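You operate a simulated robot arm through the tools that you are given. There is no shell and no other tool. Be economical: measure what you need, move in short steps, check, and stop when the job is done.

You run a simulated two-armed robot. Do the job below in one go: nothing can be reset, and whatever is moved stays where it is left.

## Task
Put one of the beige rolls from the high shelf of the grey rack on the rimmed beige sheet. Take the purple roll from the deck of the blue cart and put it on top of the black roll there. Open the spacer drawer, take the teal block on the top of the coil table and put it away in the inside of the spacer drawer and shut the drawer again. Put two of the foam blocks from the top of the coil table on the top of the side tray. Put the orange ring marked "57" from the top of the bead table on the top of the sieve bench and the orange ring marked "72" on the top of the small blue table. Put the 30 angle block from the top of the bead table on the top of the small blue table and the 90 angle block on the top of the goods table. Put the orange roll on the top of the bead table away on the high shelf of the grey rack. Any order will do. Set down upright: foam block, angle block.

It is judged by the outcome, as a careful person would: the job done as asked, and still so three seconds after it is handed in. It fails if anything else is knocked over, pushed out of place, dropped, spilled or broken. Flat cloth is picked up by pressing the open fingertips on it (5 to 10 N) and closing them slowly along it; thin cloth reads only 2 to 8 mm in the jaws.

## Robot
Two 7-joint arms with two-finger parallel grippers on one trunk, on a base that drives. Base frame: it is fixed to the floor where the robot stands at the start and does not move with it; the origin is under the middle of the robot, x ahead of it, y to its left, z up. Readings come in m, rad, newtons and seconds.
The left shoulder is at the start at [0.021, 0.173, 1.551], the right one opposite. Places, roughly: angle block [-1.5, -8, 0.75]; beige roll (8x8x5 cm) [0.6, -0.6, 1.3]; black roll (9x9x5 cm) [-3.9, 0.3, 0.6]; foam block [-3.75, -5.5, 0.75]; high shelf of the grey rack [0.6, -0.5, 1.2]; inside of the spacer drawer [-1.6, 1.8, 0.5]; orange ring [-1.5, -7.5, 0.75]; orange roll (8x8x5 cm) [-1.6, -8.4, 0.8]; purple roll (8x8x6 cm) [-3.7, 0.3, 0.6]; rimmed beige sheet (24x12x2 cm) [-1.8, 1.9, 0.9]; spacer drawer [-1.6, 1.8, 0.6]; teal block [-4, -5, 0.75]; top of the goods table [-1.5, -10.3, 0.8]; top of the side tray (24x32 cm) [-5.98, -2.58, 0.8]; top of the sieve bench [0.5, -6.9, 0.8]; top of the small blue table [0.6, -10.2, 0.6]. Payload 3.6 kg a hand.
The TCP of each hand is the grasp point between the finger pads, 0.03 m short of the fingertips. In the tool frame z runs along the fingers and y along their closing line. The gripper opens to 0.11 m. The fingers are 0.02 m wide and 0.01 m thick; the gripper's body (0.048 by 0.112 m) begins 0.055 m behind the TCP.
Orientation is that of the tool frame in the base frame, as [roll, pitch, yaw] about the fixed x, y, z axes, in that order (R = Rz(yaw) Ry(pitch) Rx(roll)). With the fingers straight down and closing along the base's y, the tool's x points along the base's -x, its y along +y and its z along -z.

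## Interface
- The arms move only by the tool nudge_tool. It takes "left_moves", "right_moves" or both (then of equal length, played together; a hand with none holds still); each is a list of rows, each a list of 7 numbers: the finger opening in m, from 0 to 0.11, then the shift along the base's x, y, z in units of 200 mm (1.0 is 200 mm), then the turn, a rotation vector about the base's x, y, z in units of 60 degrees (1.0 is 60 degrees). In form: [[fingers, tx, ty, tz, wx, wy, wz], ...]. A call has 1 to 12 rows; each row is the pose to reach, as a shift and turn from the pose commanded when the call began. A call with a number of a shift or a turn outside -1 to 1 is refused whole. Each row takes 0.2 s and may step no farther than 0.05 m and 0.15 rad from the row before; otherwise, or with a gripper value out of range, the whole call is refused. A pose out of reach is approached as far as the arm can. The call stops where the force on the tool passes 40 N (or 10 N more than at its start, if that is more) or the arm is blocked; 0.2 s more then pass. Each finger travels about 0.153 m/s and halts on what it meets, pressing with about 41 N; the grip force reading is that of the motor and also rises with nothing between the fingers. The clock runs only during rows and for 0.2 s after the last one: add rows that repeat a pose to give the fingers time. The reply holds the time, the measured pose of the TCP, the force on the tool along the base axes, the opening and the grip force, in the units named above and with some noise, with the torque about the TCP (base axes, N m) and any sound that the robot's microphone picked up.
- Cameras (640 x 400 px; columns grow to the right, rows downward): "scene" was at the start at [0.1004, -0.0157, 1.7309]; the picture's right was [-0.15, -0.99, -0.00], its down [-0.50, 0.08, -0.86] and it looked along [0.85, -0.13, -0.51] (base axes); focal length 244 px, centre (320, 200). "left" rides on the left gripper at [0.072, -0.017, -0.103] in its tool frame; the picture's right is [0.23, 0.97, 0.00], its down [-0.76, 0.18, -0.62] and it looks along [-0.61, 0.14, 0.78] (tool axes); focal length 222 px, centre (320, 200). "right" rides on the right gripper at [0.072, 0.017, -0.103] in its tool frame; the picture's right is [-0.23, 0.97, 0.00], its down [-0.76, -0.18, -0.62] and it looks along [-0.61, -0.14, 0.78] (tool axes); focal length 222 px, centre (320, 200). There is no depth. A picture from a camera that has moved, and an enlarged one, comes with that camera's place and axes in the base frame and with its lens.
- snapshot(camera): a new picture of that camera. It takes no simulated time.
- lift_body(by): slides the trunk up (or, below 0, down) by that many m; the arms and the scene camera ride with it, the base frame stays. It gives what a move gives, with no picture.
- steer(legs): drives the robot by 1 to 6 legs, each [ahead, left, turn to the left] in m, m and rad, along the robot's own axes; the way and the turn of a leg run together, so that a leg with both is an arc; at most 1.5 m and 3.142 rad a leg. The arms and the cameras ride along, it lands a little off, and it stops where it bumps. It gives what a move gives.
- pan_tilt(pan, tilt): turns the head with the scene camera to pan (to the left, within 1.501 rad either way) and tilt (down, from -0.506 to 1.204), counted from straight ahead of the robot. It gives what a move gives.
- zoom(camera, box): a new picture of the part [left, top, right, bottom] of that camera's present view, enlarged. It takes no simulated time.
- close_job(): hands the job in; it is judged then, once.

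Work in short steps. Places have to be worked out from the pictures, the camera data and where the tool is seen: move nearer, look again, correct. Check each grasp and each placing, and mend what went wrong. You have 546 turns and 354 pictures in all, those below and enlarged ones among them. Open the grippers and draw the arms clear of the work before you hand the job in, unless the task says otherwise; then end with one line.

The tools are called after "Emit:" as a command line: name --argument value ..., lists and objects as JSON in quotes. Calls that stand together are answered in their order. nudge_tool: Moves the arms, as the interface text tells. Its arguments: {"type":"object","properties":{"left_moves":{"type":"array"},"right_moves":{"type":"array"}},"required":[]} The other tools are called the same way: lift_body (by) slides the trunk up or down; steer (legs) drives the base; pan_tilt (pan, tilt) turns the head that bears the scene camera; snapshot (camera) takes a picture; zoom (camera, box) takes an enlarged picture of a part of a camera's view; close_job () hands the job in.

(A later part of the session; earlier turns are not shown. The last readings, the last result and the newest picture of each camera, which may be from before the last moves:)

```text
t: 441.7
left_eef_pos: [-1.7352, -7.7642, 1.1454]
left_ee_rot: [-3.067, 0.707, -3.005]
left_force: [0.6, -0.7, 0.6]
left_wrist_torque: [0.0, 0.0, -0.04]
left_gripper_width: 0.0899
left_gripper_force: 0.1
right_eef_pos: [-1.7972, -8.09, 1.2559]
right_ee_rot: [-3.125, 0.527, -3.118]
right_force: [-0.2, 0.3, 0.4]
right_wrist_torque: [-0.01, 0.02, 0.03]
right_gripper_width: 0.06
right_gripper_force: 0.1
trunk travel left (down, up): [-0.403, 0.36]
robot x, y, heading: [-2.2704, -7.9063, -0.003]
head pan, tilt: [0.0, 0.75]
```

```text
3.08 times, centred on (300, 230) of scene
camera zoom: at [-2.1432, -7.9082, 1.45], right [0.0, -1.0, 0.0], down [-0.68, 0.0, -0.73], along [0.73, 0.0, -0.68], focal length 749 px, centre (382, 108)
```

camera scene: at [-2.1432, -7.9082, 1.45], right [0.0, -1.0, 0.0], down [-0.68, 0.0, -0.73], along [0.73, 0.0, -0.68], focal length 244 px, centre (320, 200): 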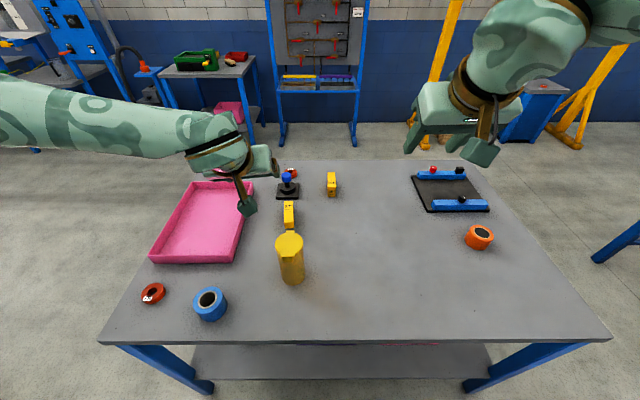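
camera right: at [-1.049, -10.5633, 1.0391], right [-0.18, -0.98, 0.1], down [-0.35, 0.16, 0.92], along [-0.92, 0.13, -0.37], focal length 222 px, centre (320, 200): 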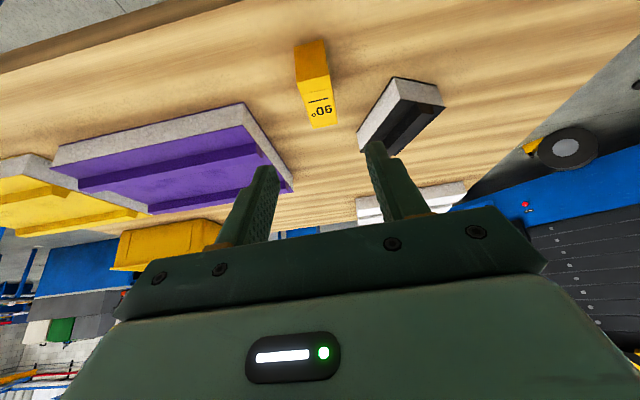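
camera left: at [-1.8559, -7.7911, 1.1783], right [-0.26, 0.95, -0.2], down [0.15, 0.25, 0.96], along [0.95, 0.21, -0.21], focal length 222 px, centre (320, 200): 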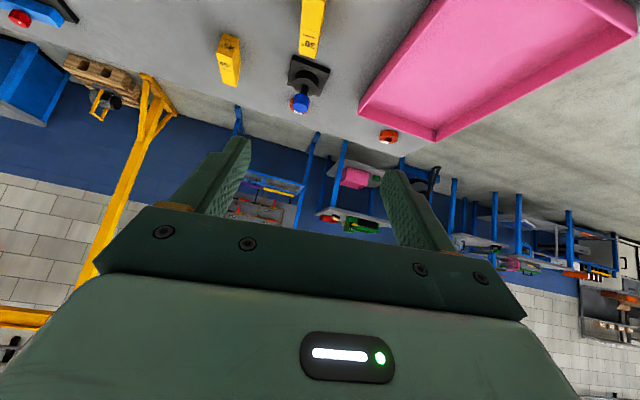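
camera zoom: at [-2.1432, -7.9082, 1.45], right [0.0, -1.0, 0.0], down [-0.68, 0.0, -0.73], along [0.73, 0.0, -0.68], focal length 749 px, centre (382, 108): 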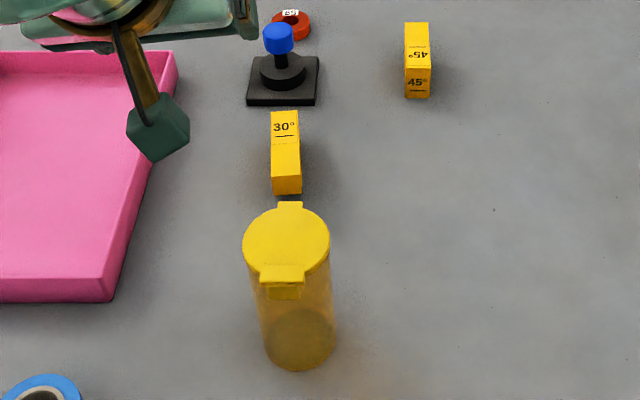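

Block 30 spans x -1.586…-1.485, y≈-7.797, yaw +6°; the pump (top z≈0.945) stands just west of it. To keep the wrist camera off the pump I'll come in from the northwest: hand yaw -20°, tilt 35°.

Emit:
nudge_tool --left_moves '[[0.09, 0, 0, 0, 0, 0, -0.12], [0.09, 0, 0, 0, 0, 0, -0.24], [0.09, 0, 0, 0, 0, 0, -0.36], [0.09, 0, 0, 0, 0, 0, -0.463]]'

Emit:
nudge_tool --left_moves '[[0.09, 0, 0, 0, 0.043, 0.033, 0.02], [0.09, 0, 0, 0, 0.086, 0.066, 0.041]]'

Emit:
steer --legs '[[0.017, 0, 0.003]]'

Emit:
lift_body --by -0.09

Emit:
snapshot --camera "left"

```text
t: 442.7
left_eef_pos: [-1.7368, -7.7659, 1.1457]
left_ee_rot: [-3.069, 0.705, 2.787]
left_force: [-0.5, 0.5, -0.3]
left_wrist_torque: [0.0, -0.01, -0.01]
left_gripper_width: 0.0899
left_gripper_force: 0.0
right_eef_pos: [-1.7964, -8.0895, 1.2555]
right_ee_rot: [-3.126, 0.525, -3.117]
right_force: [-0.3, 0.4, -0.9]
right_wrist_torque: [0.0, 0.02, 0.01]
right_gripper_width: 0.0597
right_gripper_force: 0.0
trunk travel left (down, up): [-0.403, 0.36]
robot x, y, heading: [-2.267, -7.9051, -0.001]
head pan, tilt: [0.0, 0.75]
```

```text
t: 443.3
left_eef_pos: [-1.7359, -7.7647, 1.1444]
left_ee_rot: [3.139, 0.606, 2.788]
left_force: [0.1, 0.5, 0.2]
left_wrist_torque: [0.02, -0.02, 0.03]
left_gripper_width: 0.0901
left_gripper_force: 0.2
right_eef_pos: [-1.797, -8.089, 1.2563]
right_ee_rot: [-3.127, 0.525, -3.117]
right_force: [-0.3, -0.4, 0.4]
right_wrist_torque: [-0.01, 0.02, 0.0]
right_gripper_width: 0.06
right_gripper_force: 0.1
trunk travel left (down, up): [-0.403, 0.36]
robot x, y, heading: [-2.2675, -7.9043, 0.002]
head pan, tilt: [0.0, 0.75]
```

```text
t: 444.1
left_eef_pos: [-1.7189, -7.7616, 1.1458]
left_ee_rot: [3.138, 0.609, 2.789]
left_force: [0.1, -0.3, -0.3]
left_wrist_torque: [0.03, 0.04, 0.0]
left_gripper_width: 0.0902
left_gripper_force: 0.0
right_eef_pos: [-1.7793, -8.0881, 1.256]
right_ee_rot: [-3.125, 0.528, -3.114]
right_force: [-0.5, 0.3, -1.0]
right_wrist_torque: [0.01, 0.01, 0.01]
right_gripper_width: 0.06
right_gripper_force: 0.0
trunk travel left (down, up): [-0.403, 0.36]
robot x, y, heading: [-2.2495, -7.9056, -0.0]
head pan, tilt: [0.0, 0.75]
```

```text
t: 445.4
left_eef_pos: [-1.7191, -7.7629, 1.0562]
left_ee_rot: [3.137, 0.609, 2.79]
left_force: [-0.3, -0.7, 0.2]
left_wrist_torque: [0.03, -0.01, 0.01]
left_gripper_width: 0.0902
left_gripper_force: 0.1
right_eef_pos: [-1.7796, -8.0899, 1.1663]
right_ee_rot: [-3.127, 0.525, -3.113]
right_force: [-0.4, -0.3, -0.4]
right_wrist_torque: [-0.03, -0.02, -0.01]
right_gripper_width: 0.06
right_gripper_force: 0.0
trunk travel left (down, up): [-0.313, 0.45]
robot x, y, heading: [-2.2549, -7.9056, 0.004]
head pan, tilt: [0.0, 0.75]
```

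```text
192 pictures are left
camera left: at [-1.8361, -7.7392, 1.0989], right [0.16, 0.98, -0.13], down [0.31, 0.07, 0.95], along [0.94, -0.19, -0.29], focal length 222 px, centre (320, 200)
```

left: 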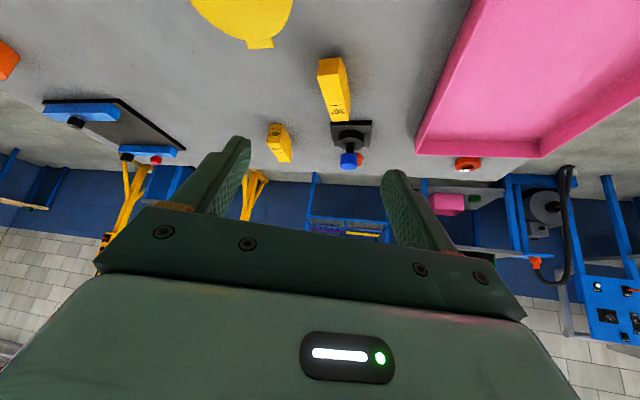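

Orientation is set. I'll move over the block and partly down.

Emit:
nudge_tool --left_moves '[[0.09, 0.2, -0.04, 0, 0, 0, 0], [0.09, 0.4, -0.08, -0.05, 0, 0, 0], [0.09, 0.6, -0.12, -0.15, 0, 0, 0], [0.09, 0.75, -0.16, -0.3, 0, 0, 0], [0.09, 0.82, -0.17, -0.48, 0, 0, 0], [0.09, 0.82, -0.17, -0.63, 0, 0, 0]]'

Emit:
snapshot --camera "left"

Emit:
snapshot --camera "scene"

```text
t: 446.8
left_eef_pos: [-1.557, -7.795, 0.931]
left_ee_rot: [3.138, 0.608, 2.789]
left_force: [-0.2, 0.3, 0.1]
left_wrist_torque: [-0.01, 0.0, 0.01]
left_gripper_width: 0.0902
left_gripper_force: 0.0
right_eef_pos: [-1.7782, -8.0882, 1.1664]
right_ee_rot: [-3.126, 0.526, -3.113]
right_force: [-0.2, 0.3, 0.3]
right_wrist_torque: [0.03, -0.03, -0.01]
right_gripper_width: 0.0597
right_gripper_force: 0.1
trunk travel left (down, up): [-0.313, 0.45]
robot x, y, heading: [-2.252, -7.9081, -0.004]
head pan, tilt: [0.0, 0.75]
```

```text
191 pictures are left
camera left: at [-1.6734, -7.7715, 0.9732], right [0.16, 0.98, -0.13], down [0.31, 0.07, 0.95], along [0.94, -0.19, -0.29], focal length 222 px, centre (320, 200)
```

left: 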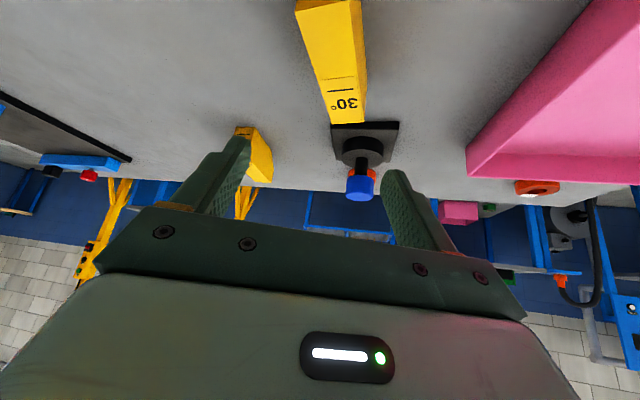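

```text
190 pictures are left
camera scene: at [-2.095, -7.9076, 1.3588], right [0.0, -1.0, 0.0], down [-0.68, 0.0, -0.73], along [0.73, 0.0, -0.68], focal length 244 px, centre (320, 200)
```

scene: 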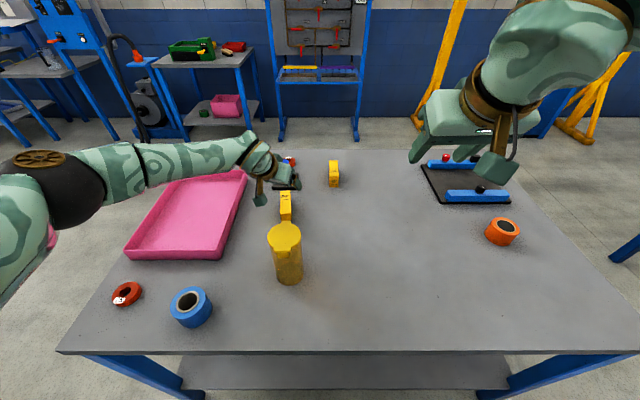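

The block lies right below the fingers, the forearm well clear of the pump. I descend.

Emit:
nudge_tool --left_moves '[[0.09, 0, 0, -0.15, 0, 0, 0], [0.09, 0, 0, -0.3, 0, 0, 0], [0.09, 0, 0, -0.42, 0, 0, 0], [0.09, 0, 0, -0.52, 0, 0, 0]]'

Emit:
snapshot --camera "left"

Emit:
snapshot --camera "scene"

```text
t: 447.8
left_eef_pos: [-1.555, -7.7974, 0.8254]
left_ee_rot: [3.139, 0.609, 2.791]
left_force: [-0.1, 1.2, -0.1]
left_wrist_torque: [0.04, -0.04, 0.02]
left_gripper_width: 0.09
left_gripper_force: 0.1
right_eef_pos: [-1.7773, -8.089, 1.1669]
right_ee_rot: [-3.128, 0.524, -3.114]
right_force: [-0.2, 0.0, -0.1]
right_wrist_torque: [0.01, -0.01, 0.03]
right_gripper_width: 0.06
right_gripper_force: 0.0
trunk travel left (down, up): [-0.313, 0.45]
robot x, y, heading: [-2.2522, -7.9085, -0.001]
head pan, tilt: [0.0, 0.75]
```

```text
189 pictures are left
camera left: at [-1.6714, -7.7741, 0.8691], right [0.16, 0.98, -0.13], down [0.31, 0.07, 0.95], along [0.94, -0.19, -0.29], focal length 222 px, centre (320, 200)
```

left: 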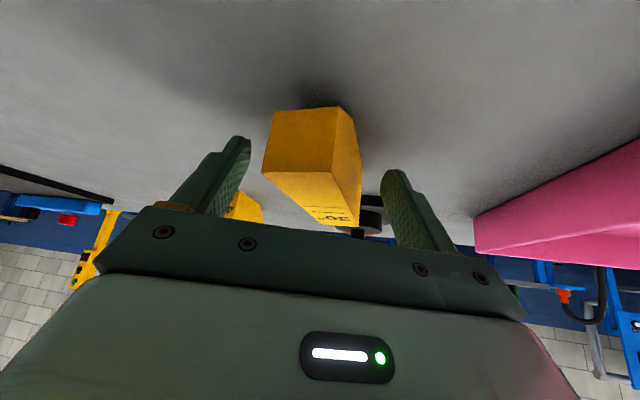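

```text
188 pictures are left
camera scene: at [-2.095, -7.9078, 1.3588], right [0.0, -1.0, 0.0], down [-0.68, 0.0, -0.73], along [0.73, 0.0, -0.68], focal length 244 px, centre (320, 200)
```

scene: 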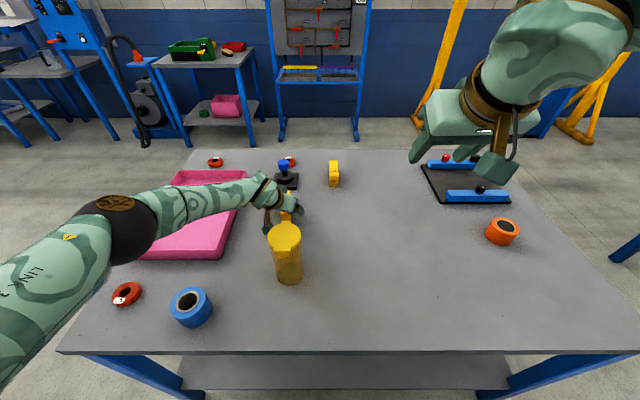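

Well placed. I'll rotate the hand +12° toward the block's yaw to reduce twisting, then close gently.

Emit:
nudge_tool --left_moves '[[0.08, 0, 0, 0, 0, 0, 0.1], [0.08, 0, 0, 0, 0, 0, 0.2], [0.06, 0, 0, 0, 0, 0, 0.2], [0.045, 0, 0, 0, 0, 0, 0.2], [0.03, 0, 0, 0, 0, 0, 0.2], [0.02, 0, 0, 0, 0, 0, 0.2], [0.02, 0, 0, 0, 0, 0, 0.2]]'

Emit:
snapshot --camera "left"

```text
t: 449.4
left_eef_pos: [-1.5552, -7.7982, 0.8261]
left_ee_rot: [3.138, 0.61, 3.0]
left_force: [-0.6, -0.8, -0.4]
left_wrist_torque: [-0.04, 0.06, 0.0]
left_gripper_width: 0.0315
left_gripper_force: 41.1
right_eef_pos: [-1.7791, -8.0882, 1.1657]
right_ee_rot: [-3.126, 0.526, -3.116]
right_force: [0.0, 0.0, -0.3]
right_wrist_torque: [-0.05, 0.04, -0.05]
right_gripper_width: 0.0601
right_gripper_force: 0.2
trunk travel left (down, up): [-0.313, 0.45]
robot x, y, heading: [-2.2515, -7.9076, -0.0]
head pan, tilt: [0.0, 0.75]
```

```text
187 pictures are left
camera left: at [-1.6741, -7.799, 0.8688], right [-0.05, 0.99, -0.13], down [0.29, 0.14, 0.95], along [0.96, 0.01, -0.29], focal length 222 px, centre (320, 200)
```

left: 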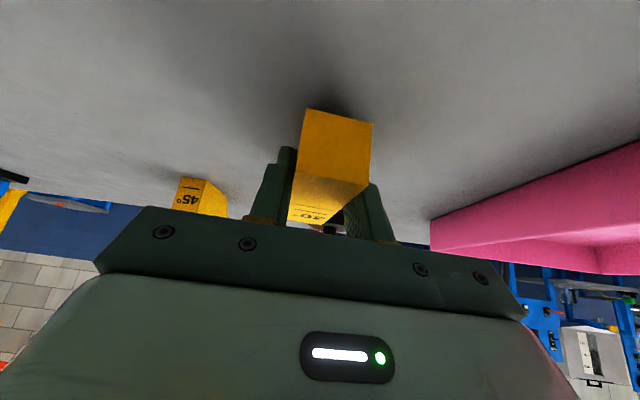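

Gripped (0.0315 m). I lift, easing slightly away from the pump as the camera rises past its lid.

Emit:
nudge_tool --left_moves '[[0.02, 0.02, 0.03, 0.08, 0, 0, 0], [0.02, 0.05, 0.1, 0.16, 0, 0, 0], [0.02, 0.07, 0.15, 0.3, 0, 0, 0], [0.02, 0.07, 0.15, 0.48, 0, 0, 0], [0.02, 0.05, 0.15, 0.7, 0, 0, 0], [0.02, 0, 0.15, 0.92, 0, 0, 0]]'

Emit:
snapshot --camera "left"

Emit:
snapshot --camera "scene"

```text
t: 450.8
left_eef_pos: [-1.5556, -7.7675, 1.0032]
left_ee_rot: [3.138, 0.607, 3.001]
left_force: [-0.4, 0.8, -0.9]
left_wrist_torque: [0.0, 0.02, 0.02]
left_gripper_width: 0.0315
left_gripper_force: 41.4
right_eef_pos: [-1.7797, -8.0889, 1.1658]
right_ee_rot: [-3.127, 0.527, -3.115]
right_force: [0.5, 0.8, -0.3]
right_wrist_torque: [0.02, 0.0, -0.02]
right_gripper_width: 0.0599
right_gripper_force: 0.0
trunk travel left (down, up): [-0.313, 0.45]
robot x, y, heading: [-2.2498, -7.9055, -0.0]
head pan, tilt: [0.0, 0.75]
```

```text
186 pictures are left
camera left: at [-1.6747, -7.769, 1.0481], right [-0.05, 0.99, -0.13], down [0.29, 0.14, 0.95], along [0.96, 0.01, -0.3], focal length 222 px, centre (320, 200)
```

left: 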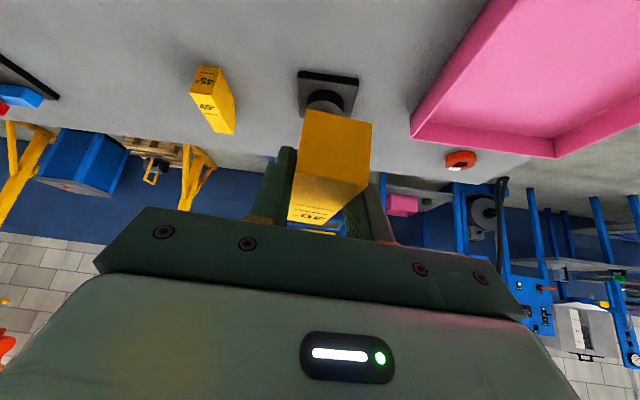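

```text
185 pictures are left
camera scene: at [-2.0959, -7.9078, 1.3589], right [0.0, -1.0, 0.0], down [-0.68, 0.0, -0.73], along [0.73, 0.0, -0.68], focal length 244 px, centre (320, 200)
```

scene: 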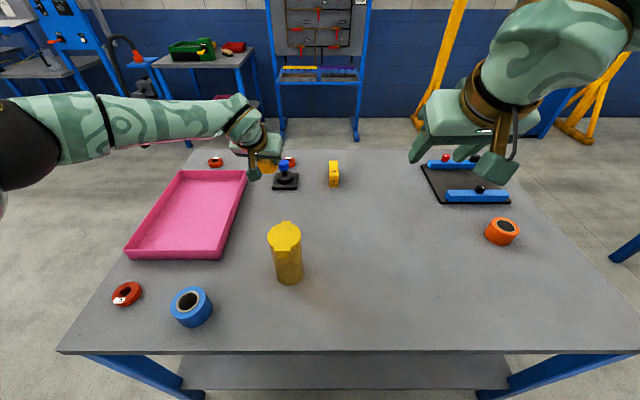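

The 30° block is held level and the table is undisturbed. I'll raise the trunk, drive round the north end to the east side for ring 57.

Emit:
lift_body --by 0.3

Emit:
steer --legs '[[-0.3, 0, 0], [0, 1.22, 0], [0.9, 0, 0], [0.85, 0, 0], [0, 0, 1.571], [0, 0, 1.571]]'

Emit:
snapshot --camera "scene"

```text
t: 453.8
left_eef_pos: [-1.5546, -7.7671, 1.3076]
left_ee_rot: [3.139, 0.606, 3.0]
left_force: [0.1, 0.3, -0.6]
left_wrist_torque: [0.0, 0.05, 0.0]
left_gripper_width: 0.0314
left_gripper_force: 41.0
right_eef_pos: [-1.779, -8.0878, 1.4653]
right_ee_rot: [-3.128, 0.527, -3.114]
right_force: [0.2, -0.3, 1.4]
right_wrist_torque: [0.0, 0.01, -0.01]
right_gripper_width: 0.06
right_gripper_force: 0.1
trunk travel left (down, up): [-0.613, 0.15]
robot x, y, heading: [-2.2449, -7.9051, 0.002]
head pan, tilt: [0.0, 0.75]
```

```text
t: 477.6
left_eef_pos: [-1.4956, -6.7794, 1.3076]
left_ee_rot: [3.138, 0.606, -0.166]
left_force: [0.5, 1.1, -0.8]
left_wrist_torque: [-0.05, -0.05, -0.05]
left_gripper_width: 0.0317
left_gripper_force: 41.4
right_eef_pos: [-1.2638, -6.463, 1.4656]
right_ee_rot: [-3.13, 0.525, 0.004]
right_force: [0.2, 0.5, 0.0]
right_wrist_torque: [0.0, 0.01, 0.0]
right_gripper_width: 0.0601
right_gripper_force: 0.0
trunk travel left (down, up): [-0.613, 0.15]
robot x, y, heading: [-0.7938, -6.6547, 3.122]
head pan, tilt: [0.0, 0.75]
```

```text
184 pictures are left
camera scene: at [-0.892, -6.6567, 1.6612], right [0.02, 1.0, 0.0], down [0.68, -0.02, -0.73], along [-0.73, 0.02, -0.68], focal length 244 px, centre (320, 200)
```

scene: 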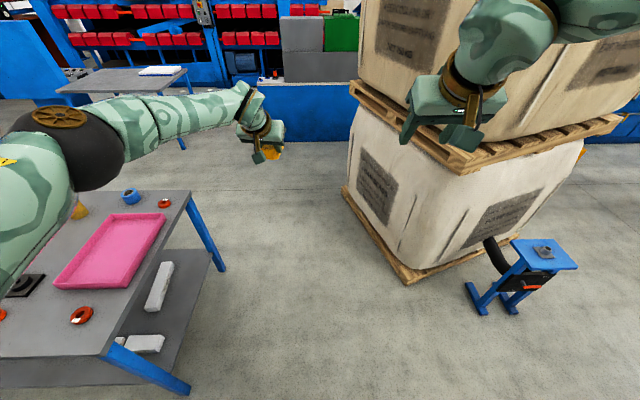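

Ring 57 is seen on the table's north-east part. I'll raise and draw in the left hand, strafe south so the ring is 0.155 m right of centre, and lower the trunk.

Emit:
nudge_tool --left_moves '[[0.02, 0.1, 0, 0.15, 0, 0, 0], [0.02, 0.2, 0, 0.3, 0, 0, 0], [0.02, 0.3, 0, 0.45, 0, 0, 0], [0.02, 0.4, 0, 0.6, 0, 0, 0], [0.02, 0.5, -0.05, 0.75, 0, 0, 0], [0.02, 0.6, -0.1, 0.9, 0, 0, 0]]'

Emit:
steer --legs '[[0, 0.97, 0.02]]'

Emit:
lift_body --by -0.38

Emit:
snapshot --camera "scene"

Emit:
snapshot --camera "right"

```text
t: 479.0
left_eef_pos: [-1.3734, -6.8004, 1.491]
left_ee_rot: [3.137, 0.607, -0.168]
left_force: [-0.1, -0.1, -1.7]
left_wrist_torque: [0.01, -0.03, 0.03]
left_gripper_width: 0.0313
left_gripper_force: 40.3
right_eef_pos: [-1.2628, -6.4627, 1.467]
right_ee_rot: [-3.125, 0.526, 0.003]
right_force: [-0.6, -0.2, -1.2]
right_wrist_torque: [0.01, 0.01, 0.01]
right_gripper_width: 0.0602
right_gripper_force: 0.0
trunk travel left (down, up): [-0.613, 0.15]
robot x, y, heading: [-0.7961, -6.6537, 3.119]
head pan, tilt: [0.0, 0.75]
```

```text
t: 484.1
left_eef_pos: [-1.3652, -7.7996, 1.4897]
left_ee_rot: [3.14, 0.607, -0.115]
left_force: [0.3, 0.2, -1.1]
left_wrist_torque: [0.0, -0.02, 0.01]
left_gripper_width: 0.0318
left_gripper_force: 40.9
right_eef_pos: [-1.2716, -7.4579, 1.4657]
right_ee_rot: [-3.129, 0.526, 0.055]
right_force: [0.6, -0.1, 0.2]
right_wrist_torque: [0.02, -0.01, 0.0]
right_gripper_width: 0.0598
right_gripper_force: 0.1
trunk travel left (down, up): [-0.613, 0.15]
robot x, y, heading: [-0.7933, -7.6299, -3.114]
head pan, tilt: [0.0, 0.75]
```

```text
t: 487.8
left_eef_pos: [-1.3655, -7.8002, 1.1098]
left_ee_rot: [3.139, 0.61, -0.114]
left_force: [0.4, 0.0, -0.8]
left_wrist_torque: [-0.01, 0.03, 0.02]
left_gripper_width: 0.0314
left_gripper_force: 41.0
right_eef_pos: [-1.2709, -7.4593, 1.0856]
right_ee_rot: [-3.129, 0.528, 0.053]
right_force: [0.6, 0.6, 0.2]
right_wrist_torque: [0.04, 0.03, -0.03]
right_gripper_width: 0.06
right_gripper_force: 0.1
trunk travel left (down, up): [-0.233, 0.53]
robot x, y, heading: [-0.7962, -7.6306, -3.111]
head pan, tilt: [0.0, 0.75]
```

```text
183 pictures are left
camera scene: at [-0.9871, -7.6357, 1.2768], right [-0.03, 1.0, 0.0], down [0.68, 0.02, -0.73], along [-0.73, -0.02, -0.68], focal length 244 px, centre (320, 200)
```

scene: 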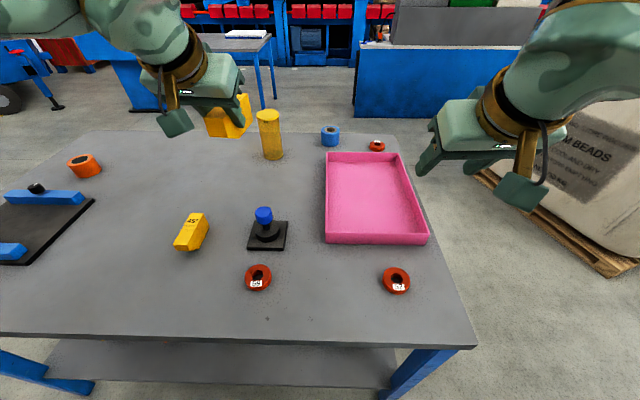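

```text
182 pictures are left
camera right: at [-1.1573, -7.4709, 1.1392], right [-0.15, -0.98, 0.1], down [-0.35, 0.15, 0.92], along [-0.92, 0.1, -0.37], focal length 222 px, centre (320, 200)
```

right: 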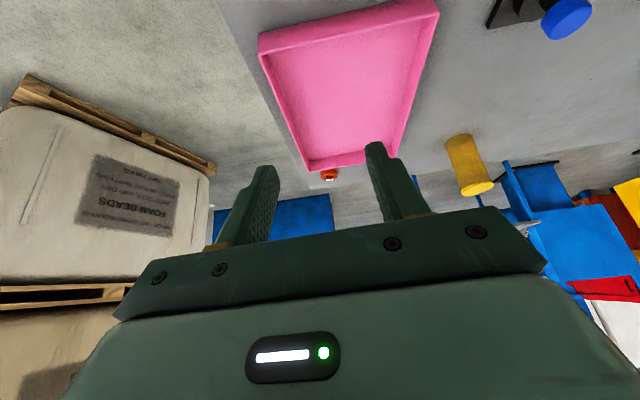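

Ring 57 is at about [-1.255, -7.48]. I'll back the base off 8 cm for a comfortable right-arm posture and move the hand above the ring.

Emit:
steer --legs '[[-0.08, 0, -0.03]]'

Emit:
nudge_tool --right_moves '[[0.08, -0.1, -0.03, -0.15, 0, 0, 0], [0.08, -0.2, -0.05, -0.3, 0, 0, 0], [0.08, -0.3, -0.06, -0.45, 0, 0, 0], [0.08, -0.33, -0.06, -0.65, 0, 0, 0], [0.08, -0.33, -0.06, -0.85, 0, 0, 0]]'

Emit:
snapshot --camera "right"

```text
t: 488.8
left_eef_pos: [-1.2888, -7.7835, 1.1116]
left_ee_rot: [3.138, 0.609, -0.141]
left_force: [1.0, 0.3, -0.7]
left_wrist_torque: [0.01, 0.01, 0.0]
left_gripper_width: 0.0315
left_gripper_force: 40.9
right_eef_pos: [-1.1852, -7.4452, 1.0863]
right_ee_rot: [-3.13, 0.526, 0.028]
right_force: [0.8, -0.2, -0.9]
right_wrist_torque: [0.01, 0.03, -0.01]
right_gripper_width: 0.0598
right_gripper_force: 0.0
trunk travel left (down, up): [-0.233, 0.53]
robot x, y, heading: [-0.7128, -7.6259, -3.143]
head pan, tilt: [0.0, 0.75]
```

```text
t: 490.0
left_eef_pos: [-1.2895, -7.7854, 1.1092]
left_ee_rot: [3.139, 0.608, -0.141]
left_force: [0.2, -0.5, -1.0]
left_wrist_torque: [-0.04, -0.03, -0.01]
left_gripper_width: 0.0314
left_gripper_force: 40.6
right_eef_pos: [-1.2529, -7.4543, 0.9126]
right_ee_rot: [-3.127, 0.525, 0.029]
right_force: [-0.1, -0.6, -0.1]
right_wrist_torque: [-0.02, -0.01, 0.01]
right_gripper_width: 0.0801
right_gripper_force: 0.1
trunk travel left (down, up): [-0.233, 0.53]
robot x, y, heading: [-0.7144, -7.6285, -3.138]
head pan, tilt: [0.0, 0.75]
```

```text
181 pictures are left
camera right: at [-1.1395, -7.4707, 0.9655], right [-0.18, -0.98, 0.1], down [-0.35, 0.16, 0.92], along [-0.92, 0.13, -0.37], focal length 222 px, centre (320, 200)
```

right: 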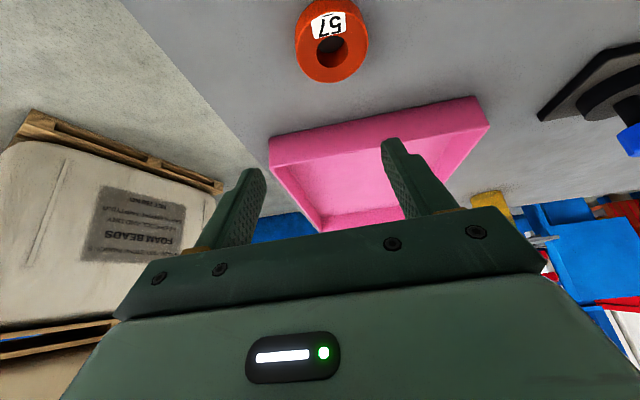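

Ring 57 at [-1.254, -7.478]. Allowing for tilt, the TCP should be at x≈-1.241; I descend to just above the table.

Emit:
nudge_tool --right_moves '[[0.08, 0.03, -0.06, -0.1, 0, 0, 0], [0.08, 0.06, -0.115, -0.25, 0, 0, 0], [0.08, 0.06, -0.115, -0.4, 0, 0, 0], [0.08, 0.06, -0.115, -0.46, 0, 0, 0], [0.08, 0.06, -0.115, -0.485, 0, 0, 0]]'

Emit:
snapshot --camera "right"

```text
t: 491.2
left_eef_pos: [-1.2887, -7.7841, 1.1106]
left_ee_rot: [3.141, 0.607, -0.142]
left_force: [0.3, 0.6, -0.6]
left_wrist_torque: [-0.03, 0.0, -0.01]
left_gripper_width: 0.0314
left_gripper_force: 40.9
right_eef_pos: [-1.2382, -7.4694, 0.8281]
right_ee_rot: [-3.127, 0.526, 0.028]
right_force: [-0.5, -0.2, 0.8]
right_wrist_torque: [0.01, 0.01, 0.01]
right_gripper_width: 0.08
right_gripper_force: 0.0
right hand out of reach, approached as far as the arm can: row 3, 4, 5
trunk travel left (down, up): [-0.233, 0.53]
robot x, y, heading: [-0.7177, -7.6261, -3.142]
head pan, tilt: [0.0, 0.75]
```

```text
180 pictures are left
camera right: at [-1.1252, -7.4838, 0.8816], right [-0.18, -0.98, 0.1], down [-0.35, 0.16, 0.92], along [-0.92, 0.13, -0.37], focal length 222 px, centre (320, 200)
```

right: 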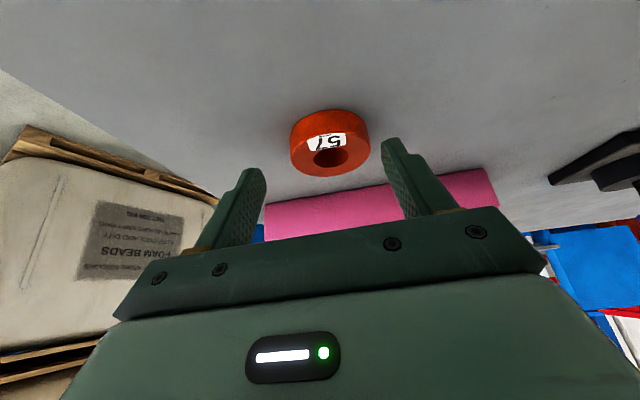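

Small corrections by the base (8 mm left) and trunk (1.3 cm down), then close.

Emit:
steer --legs '[[0, 0.008, 0]]'

Emit:
lift_body --by -0.013

Emit:
nudge_tool --right_moves '[[0.07, 0, 0, 0, 0, 0, 0], [0.05, 0, 0, 0, 0, 0, 0], [0.03, 0, 0, 0, 0, 0, 0], [0.03, 0, 0, 0, 0, 0, 0]]'

Emit:
snapshot --camera "right"

```text
t: 492.0
left_eef_pos: [-1.2897, -7.7915, 1.1103]
left_ee_rot: [3.138, 0.605, -0.141]
left_force: [-0.2, 0.1, -1.0]
left_wrist_torque: [0.01, -0.01, -0.02]
left_gripper_width: 0.0315
left_gripper_force: 41.6
right_eef_pos: [-1.2399, -7.4776, 0.829]
right_ee_rot: [-3.128, 0.526, 0.028]
right_force: [0.5, -1.6, 0.4]
right_wrist_torque: [-0.03, -0.01, -0.05]
right_gripper_width: 0.08
right_gripper_force: 0.1
trunk travel left (down, up): [-0.233, 0.53]
robot x, y, heading: [-0.7177, -7.6339, -3.14]
head pan, tilt: [0.0, 0.75]
```

```text
t: 492.6
left_eef_pos: [-1.2888, -7.7915, 1.0974]
left_ee_rot: [3.139, 0.61, -0.142]
left_force: [-0.3, -0.5, -0.8]
left_wrist_torque: [0.02, -0.01, -0.03]
left_gripper_width: 0.0315
left_gripper_force: 41.0
right_eef_pos: [-1.2377, -7.4759, 0.8159]
right_ee_rot: [-3.128, 0.527, 0.03]
right_force: [0.5, 0.1, -0.3]
right_wrist_torque: [-0.02, 0.02, 0.0]
right_gripper_width: 0.08
right_gripper_force: 0.0
trunk travel left (down, up): [-0.22, 0.543]
robot x, y, heading: [-0.7138, -7.6329, -3.144]
head pan, tilt: [0.0, 0.75]
```

```text
t: 493.6
left_eef_pos: [-1.2892, -7.7918, 1.0957]
left_ee_rot: [3.136, 0.607, -0.141]
left_force: [-0.4, -0.4, -0.9]
left_wrist_torque: [0.03, 0.0, -0.01]
left_gripper_width: 0.0312
left_gripper_force: 40.4
right_eef_pos: [-1.2391, -7.4762, 0.815]
right_ee_rot: [-3.127, 0.527, 0.029]
right_force: [0.2, 0.6, 0.7]
right_wrist_torque: [0.01, -0.02, 0.01]
right_gripper_width: 0.0545
right_gripper_force: 41.1
trunk travel left (down, up): [-0.22, 0.543]
robot x, y, heading: [-0.7114, -7.6384, -3.141]
head pan, tilt: [0.0, 0.75]
```

```text
179 pictures are left
camera right: at [-1.1252, -7.4919, 0.8687], right [-0.18, -0.98, 0.1], down [-0.35, 0.16, 0.92], along [-0.92, 0.13, -0.37], focal length 222 px, centre (320, 200)
```

right: 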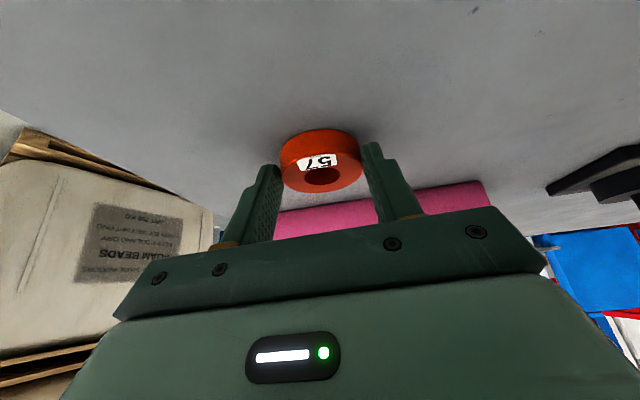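

Gripped at 0.0545 m, the same as ring 72's diameter. Lift and check.

Emit:
lift_body --by 0.3

Emit:
snapshot --camera "right"

```text
t: 496.6
left_eef_pos: [-1.2883, -7.791, 1.3967]
left_ee_rot: [3.138, 0.607, -0.141]
left_force: [0.4, -0.3, -1.0]
left_wrist_torque: [0.01, -0.07, 0.02]
left_gripper_width: 0.0313
left_gripper_force: 41.4
right_eef_pos: [-1.218, -7.4763, 1.2055]
right_ee_rot: [-3.122, 0.716, 0.032]
right_force: [0.4, 0.0, 0.1]
right_wrist_torque: [0.02, -0.02, 0.01]
right_gripper_width: 0.0547
right_gripper_force: 41.3
trunk travel left (down, up): [-0.52, 0.243]
robot x, y, heading: [-0.7134, -7.6367, -3.143]
head pan, tilt: [0.0, 0.75]
```

```text
178 pictures are left
camera right: at [-1.0962, -7.4912, 1.2362], right [-0.15, -0.98, 0.13], down [-0.17, 0.16, 0.97], along [-0.97, 0.13, -0.19], focal length 222 px, centre (320, 200)
```

right: 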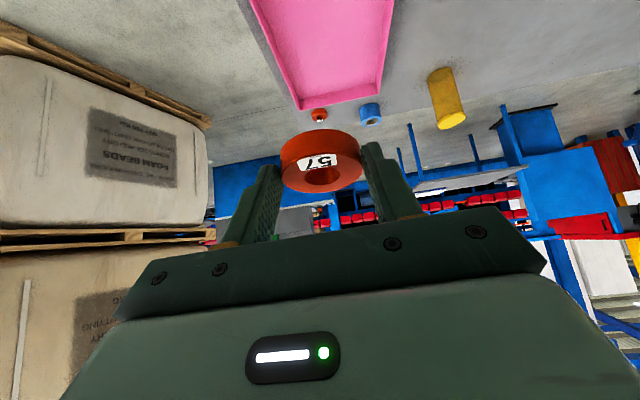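

Ring 57 is held. Now to the sieve bench: turn to face east, move north, and look.

Emit:
steer --legs '[[-0.1, -0.3, 0], [0, 0, -1.571], [0, 0, -1.571], [0, 0.6, 0]]'

Emit:
snapshot --camera "scene"

```text
t: 509.5
left_eef_pos: [-0.0246, -6.5664, 1.397]
left_ee_rot: [3.138, 0.606, 2.979]
left_force: [0.9, 0.3, -0.8]
left_wrist_torque: [-0.03, -0.01, 0.03]
left_gripper_width: 0.0315
left_gripper_force: 41.3
right_eef_pos: [-0.1015, -6.881, 1.2054]
right_ee_rot: [-3.121, 0.717, -3.129]
right_force: [0.2, 0.7, -1.0]
right_wrist_torque: [-0.02, 0.02, -0.04]
right_gripper_width: 0.0547
right_gripper_force: 40.3
trunk travel left (down, up): [-0.52, 0.243]
robot x, y, heading: [-0.6025, -6.709, -0.02]
head pan, tilt: [0.0, 0.75]
```

```text
177 pictures are left
camera scene: at [-0.4995, -6.7163, 1.5678], right [-0.02, -1.0, 0.0], down [-0.68, 0.01, -0.73], along [0.73, -0.01, -0.68], focal length 244 px, centre (320, 200)
```

scene: 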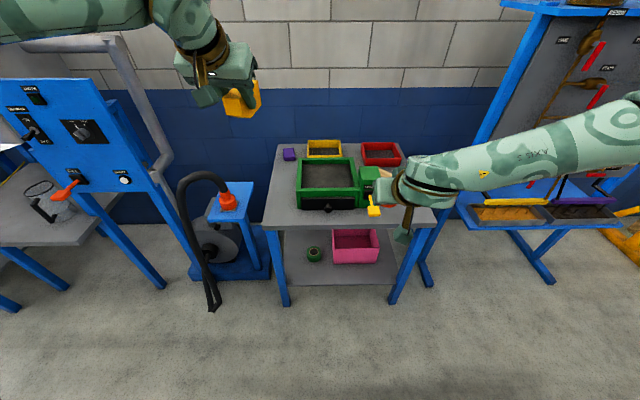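

The sieve bench top is x 0.19–0.76, y -6.49…-7.21. The right end looks freer; I'll check with the right wrist camera and a zoom.

Emit:
zoom --camera "scene" --box '[250, 130, 450, 240]'

Emit:
snapshot --camera "right"

```text
3.20 times, centred on (350, 185) of scene
camera zoom: at [-0.4995, -6.7163, 1.5678], right [-0.02, -1.0, 0.0], down [-0.68, 0.01, -0.73], along [0.73, -0.01, -0.68], focal length 779 px, centre (224, 248)
```

zoom: 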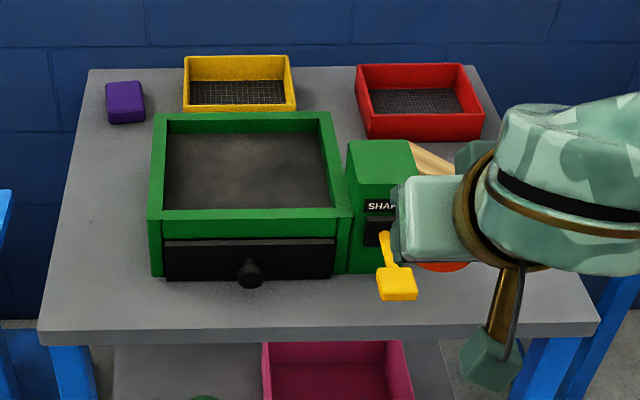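

```text
175 pictures are left
camera right: at [-0.2254, -6.8642, 1.2364], right [0.17, 0.98, 0.13], down [0.17, -0.16, 0.97], along [0.97, -0.15, -0.19], focal length 222 px, centre (320, 200)
```

right: 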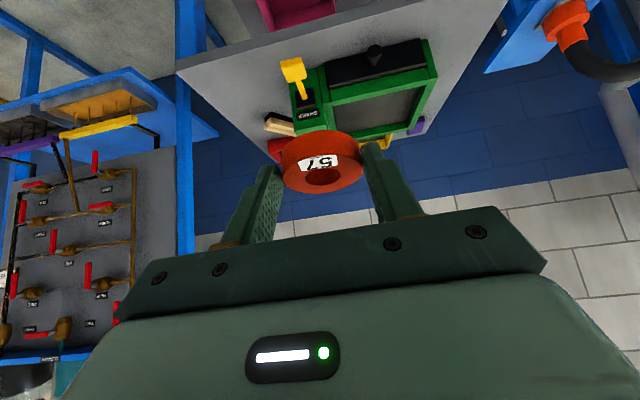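

The left part of the bench (x≈0.32, y≈-6.55) is a clear lane 14 cm wide and keeps the right elbow away from the tool board. I'll move there.

Emit:
steer --legs '[[0, 0.31, 0.02], [0.22, 0, 0]]'

Emit:
nudge_tool --right_moves '[[0.03, 0, 0, 0, 0, 0.09, 0], [0.03, 0, 0, 0, 0, 0.181, 0]]'

Emit:
snapshot --camera "scene"

Emit:
snapshot --camera "left"

```text
t: 512.9
left_eef_pos: [0.2004, -6.2476, 1.3975]
left_ee_rot: [3.137, 0.608, 2.997]
left_force: [-0.3, 0.0, -1.4]
left_wrist_torque: [0.02, 0.01, -0.01]
left_gripper_width: 0.0314
left_gripper_force: 41.1
right_eef_pos: [0.1277, -6.5627, 1.2064]
right_ee_rot: [-3.123, 0.715, -3.113]
right_force: [0.7, -0.7, -0.7]
right_wrist_torque: [-0.01, 0.03, 0.03]
right_gripper_width: 0.0548
right_gripper_force: 40.7
trunk travel left (down, up): [-0.52, 0.243]
robot x, y, heading: [-0.3742, -6.4022, -0.007]
head pan, tilt: [0.0, 0.75]
```

```text
t: 513.5
left_eef_pos: [0.2012, -6.2471, 1.3961]
left_ee_rot: [3.138, 0.606, 2.999]
left_force: [-0.1, 0.2, -0.9]
left_wrist_torque: [0.02, 0.06, -0.02]
left_gripper_width: 0.0315
left_gripper_force: 41.0
right_eef_pos: [0.1292, -6.5642, 1.205]
right_ee_rot: [-3.13, 0.525, -3.116]
right_force: [0.3, -0.6, -0.5]
right_wrist_torque: [0.01, 0.04, 0.0]
right_gripper_width: 0.055
right_gripper_force: 40.8
trunk travel left (down, up): [-0.52, 0.243]
robot x, y, heading: [-0.3777, -6.4034, -0.003]
head pan, tilt: [0.0, 0.75]
```

```text
174 pictures are left
camera scene: at [-0.2711, -6.4051, 1.5677], right [0.0, -1.0, 0.0], down [-0.68, 0.0, -0.73], along [0.73, 0.0, -0.68], focal length 244 px, centre (320, 200)
```

scene: 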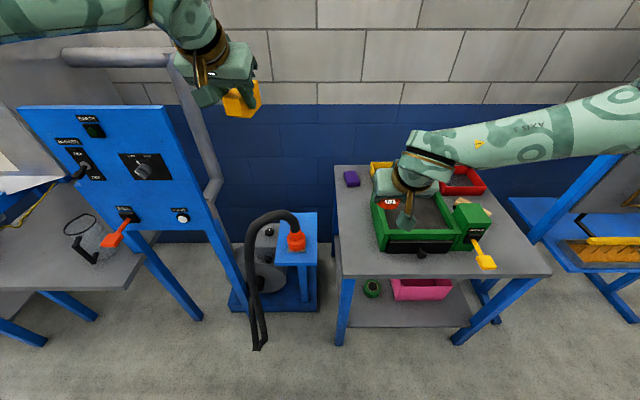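

```text
173 pictures are left
camera left: at [0.0817, -6.2484, 1.4401], right [-0.05, 0.99, -0.13], down [0.29, 0.14, 0.95], along [0.96, 0.01, -0.3], focal length 222 px, centre (320, 200)
```

left: 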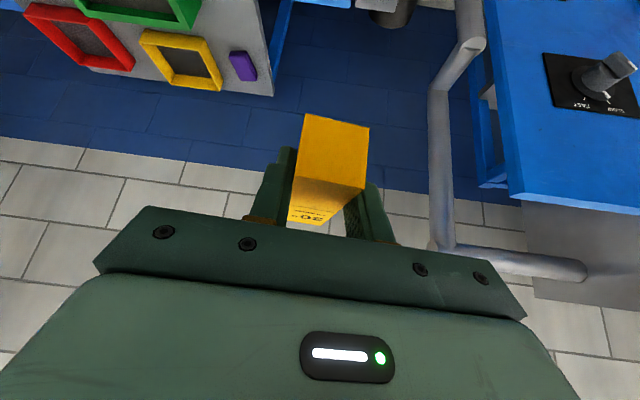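

The left arm could near the blue panel when lowered. I'll draw the left hand in and back first, then step the base 8 cm ahead and lower.

Emit:
nudge_tool --left_moves '[[0.02, -0.15, -0.12, 0.05, 0, 0, 0], [0.02, -0.3, -0.24, 0.1, 0, 0, 0], [0.02, -0.45, -0.38, 0.15, 0, 0, 0], [0.02, -0.6, -0.52, 0.15, 0, 0, 0], [0.02, -0.7, -0.66, 0.15, 0, 0, 0]]'

Emit:
steer --legs '[[0.08, 0, 0]]'

Emit:
lift_body --by -0.2

Emit:
snapshot --camera "scene"

Emit:
snapshot --camera "right"

```text
t: 514.6
left_eef_pos: [0.0608, -6.3834, 1.4262]
left_ee_rot: [3.138, 0.607, 2.996]
left_force: [0.2, 0.1, -1.2]
left_wrist_torque: [0.0, 0.05, 0.03]
left_gripper_width: 0.0316
left_gripper_force: 41.1
right_eef_pos: [0.128, -6.5666, 1.206]
right_ee_rot: [-3.131, 0.525, -3.117]
right_force: [-0.3, -0.1, -0.9]
right_wrist_torque: [0.04, 0.03, 0.04]
right_gripper_width: 0.0547
right_gripper_force: 41.5
trunk travel left (down, up): [-0.52, 0.243]
robot x, y, heading: [-0.3742, -6.4046, -0.004]
head pan, tilt: [0.0, 0.75]
```

```text
t: 515.7
left_eef_pos: [0.143, -6.3822, 1.4257]
left_ee_rot: [3.139, 0.607, 2.996]
left_force: [1.5, 0.4, -0.5]
left_wrist_torque: [-0.02, 0.03, -0.01]
left_gripper_width: 0.0313
left_gripper_force: 41.4
right_eef_pos: [0.2099, -6.5651, 1.2067]
right_ee_rot: [-3.131, 0.527, -3.117]
right_force: [-0.2, 0.6, -1.9]
right_wrist_torque: [0.01, 0.01, -0.03]
right_gripper_width: 0.0549
right_gripper_force: 40.9
trunk travel left (down, up): [-0.52, 0.243]
robot x, y, heading: [-0.2955, -6.4029, -0.006]
head pan, tilt: [0.0, 0.75]
```

```text
t: 517.9
left_eef_pos: [0.1433, -6.3818, 1.2263]
left_ee_rot: [3.138, 0.609, 2.996]
left_force: [-0.3, 0.1, -0.5]
left_wrist_torque: [-0.02, 0.0, -0.02]
left_gripper_width: 0.0313
left_gripper_force: 40.6
right_eef_pos: [0.2095, -6.564, 1.0059]
right_ee_rot: [-3.132, 0.526, -3.118]
right_force: [-0.3, 0.0, -1.3]
right_wrist_torque: [-0.02, 0.0, -0.01]
right_gripper_width: 0.0549
right_gripper_force: 40.3
trunk travel left (down, up): [-0.32, 0.443]
robot x, y, heading: [-0.2913, -6.4012, -0.007]
head pan, tilt: [0.0, 0.75]
```

```text
172 pictures are left
camera scene: at [-0.1411, -6.4055, 1.3661], right [0.0, -1.0, 0.0], down [-0.68, 0.0, -0.73], along [0.73, 0.0, -0.68], focal length 244 px, centre (320, 200)
```

scene: 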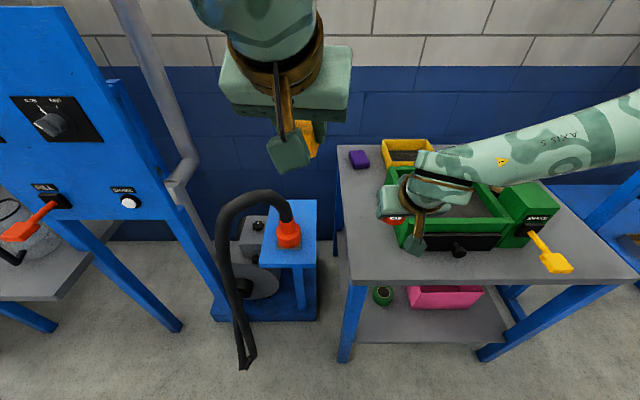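

```text
171 pictures are left
camera right: at [0.0931, -6.5498, 1.0592], right [0.18, 0.98, 0.1], down [0.35, -0.16, 0.92], along [0.92, -0.13, -0.37], focal length 222 px, centre (320, 200)
```

right: 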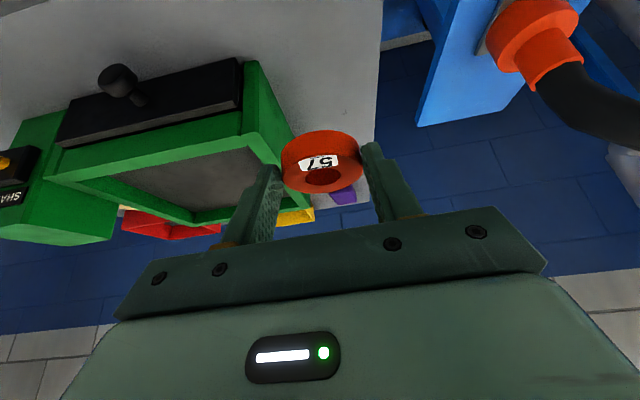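

The forearm would pass too low over the sieve here. I'll instead use the clear right-hand end of the bench (around [0.27, -7.10]) approached with the robot turned -0.4 rad, so the right elbow stays in front of the tool board.

Emit:
lift_body --by 0.2

Emit:
steer --legs '[[-0.2, 0, 0], [0, 0, -0.393], [0.2, -0.198, 0]]'

Emit:
snapshot --camera "scene"

Emit:
snapshot --camera "right"

```text
t: 520.0
left_eef_pos: [0.1425, -6.3825, 1.4259]
left_ee_rot: [3.138, 0.607, 2.998]
left_force: [0.1, 0.1, -0.3]
left_wrist_torque: [0.0, 0.03, 0.0]
left_gripper_width: 0.0315
left_gripper_force: 40.7
right_eef_pos: [0.2099, -6.5661, 1.2059]
right_ee_rot: [-3.132, 0.527, -3.118]
right_force: [0.6, 0.1, -0.8]
right_wrist_torque: [0.03, 0.0, 0.03]
right_gripper_width: 0.0545
right_gripper_force: 40.8
trunk travel left (down, up): [-0.52, 0.243]
robot x, y, heading: [-0.2942, -6.4017, -0.0]
head pan, tilt: [0.0, 0.75]
```

```text
t: 524.4
left_eef_pos: [0.0212, -6.8083, 1.4263]
left_ee_rot: [3.138, 0.608, 2.607]
left_force: [0.2, -0.1, -1.5]
left_wrist_torque: [0.02, 0.04, 0.03]
left_gripper_width: 0.0312
left_gripper_force: 41.3
right_eef_pos: [0.0123, -7.0021, 1.2061]
right_ee_rot: [-3.131, 0.527, 2.774]
right_force: [-0.5, -0.8, -1.2]
right_wrist_torque: [-0.01, 0.0, -0.01]
right_gripper_width: 0.0549
right_gripper_force: 41.2
trunk travel left (down, up): [-0.52, 0.243]
robot x, y, heading: [-0.3898, -6.6606, -0.395]
head pan, tilt: [0.0, 0.75]
```

```text
170 pictures are left
camera scene: at [-0.296, -6.7027, 1.5678], right [-0.38, -0.92, 0.0], down [-0.63, 0.26, -0.73], along [0.68, -0.28, -0.68], focal length 244 px, centre (320, 200)
```

scene: 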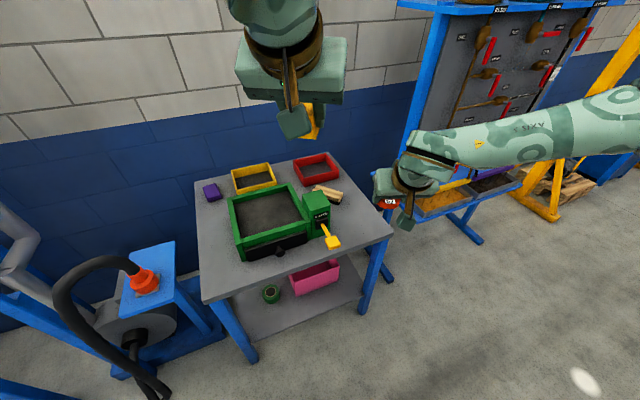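

```text
169 pictures are left
camera right: at [-0.0887, -6.9447, 1.259], right [0.54, 0.84, 0.1], down [0.26, -0.28, 0.92], along [0.8, -0.47, -0.37], focal length 222 px, centre (320, 200)
```

right: 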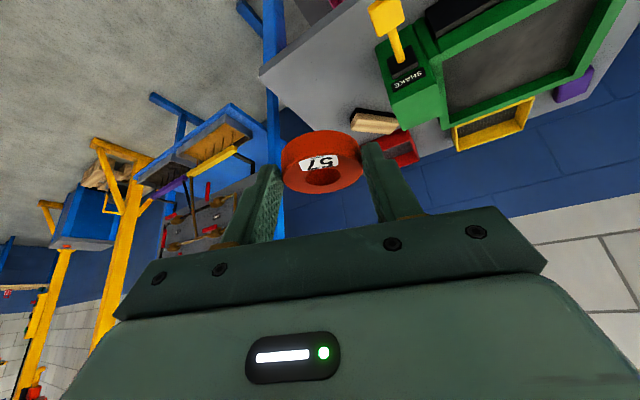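

The right-hand end is clear around [0.26, -7.11]. I'll go 0.2 m ahead and lower 0.2 m.

Emit:
steer --legs '[[0.2, 0, 0]]'

Emit:
lift_body --by -0.22

Emit:
snapshot --camera "scene"

Emit:
snapshot --camera "right"

```text
t: 526.0
left_eef_pos: [0.2073, -6.8875, 1.4264]
left_ee_rot: [3.138, 0.607, 2.604]
left_force: [0.1, 0.2, -1.7]
left_wrist_torque: [0.03, 0.02, -0.02]
left_gripper_width: 0.0314
left_gripper_force: 41.4
right_eef_pos: [0.2002, -7.081, 1.2062]
right_ee_rot: [-3.131, 0.527, 2.774]
right_force: [0.0, 0.3, 0.0]
right_wrist_torque: [0.03, 0.04, -0.02]
right_gripper_width: 0.0546
right_gripper_force: 41.1
trunk travel left (down, up): [-0.52, 0.243]
robot x, y, heading: [-0.2055, -6.7404, -0.395]
head pan, tilt: [0.0, 0.75]
```

```text
t: 528.4
left_eef_pos: [0.2076, -6.886, 1.2067]
left_ee_rot: [3.138, 0.611, 2.602]
left_force: [0.2, 1.0, -0.8]
left_wrist_torque: [0.04, 0.02, -0.02]
left_gripper_width: 0.031
left_gripper_force: 41.0
right_eef_pos: [0.1991, -7.082, 0.9861]
right_ee_rot: [-3.131, 0.527, 2.772]
right_force: [-0.5, 0.6, -1.1]
right_wrist_torque: [0.01, -0.01, -0.02]
right_gripper_width: 0.0548
right_gripper_force: 40.7
trunk travel left (down, up): [-0.3, 0.463]
robot x, y, heading: [-0.2062, -6.7364, -0.397]
head pan, tilt: [0.0, 0.75]
```

```text
168 pictures are left
camera scene: at [-0.0554, -6.8033, 1.3457], right [-0.39, -0.92, 0.0], down [-0.63, 0.26, -0.73], along [0.67, -0.28, -0.68], focal length 244 px, centre (320, 200)
```

scene: 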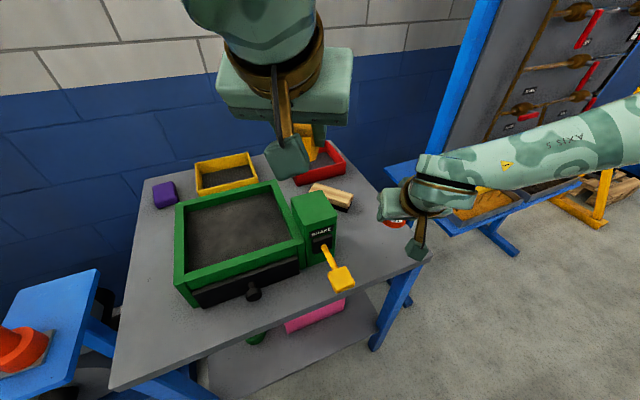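

```text
167 pictures are left
camera right: at [0.0977, -7.0231, 1.0393], right [0.54, 0.84, 0.1], down [0.26, -0.28, 0.92], along [0.8, -0.47, -0.37], focal length 222 px, centre (320, 200)
```

right: 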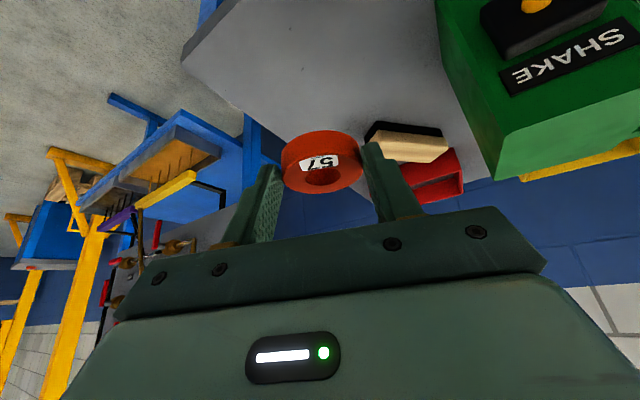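

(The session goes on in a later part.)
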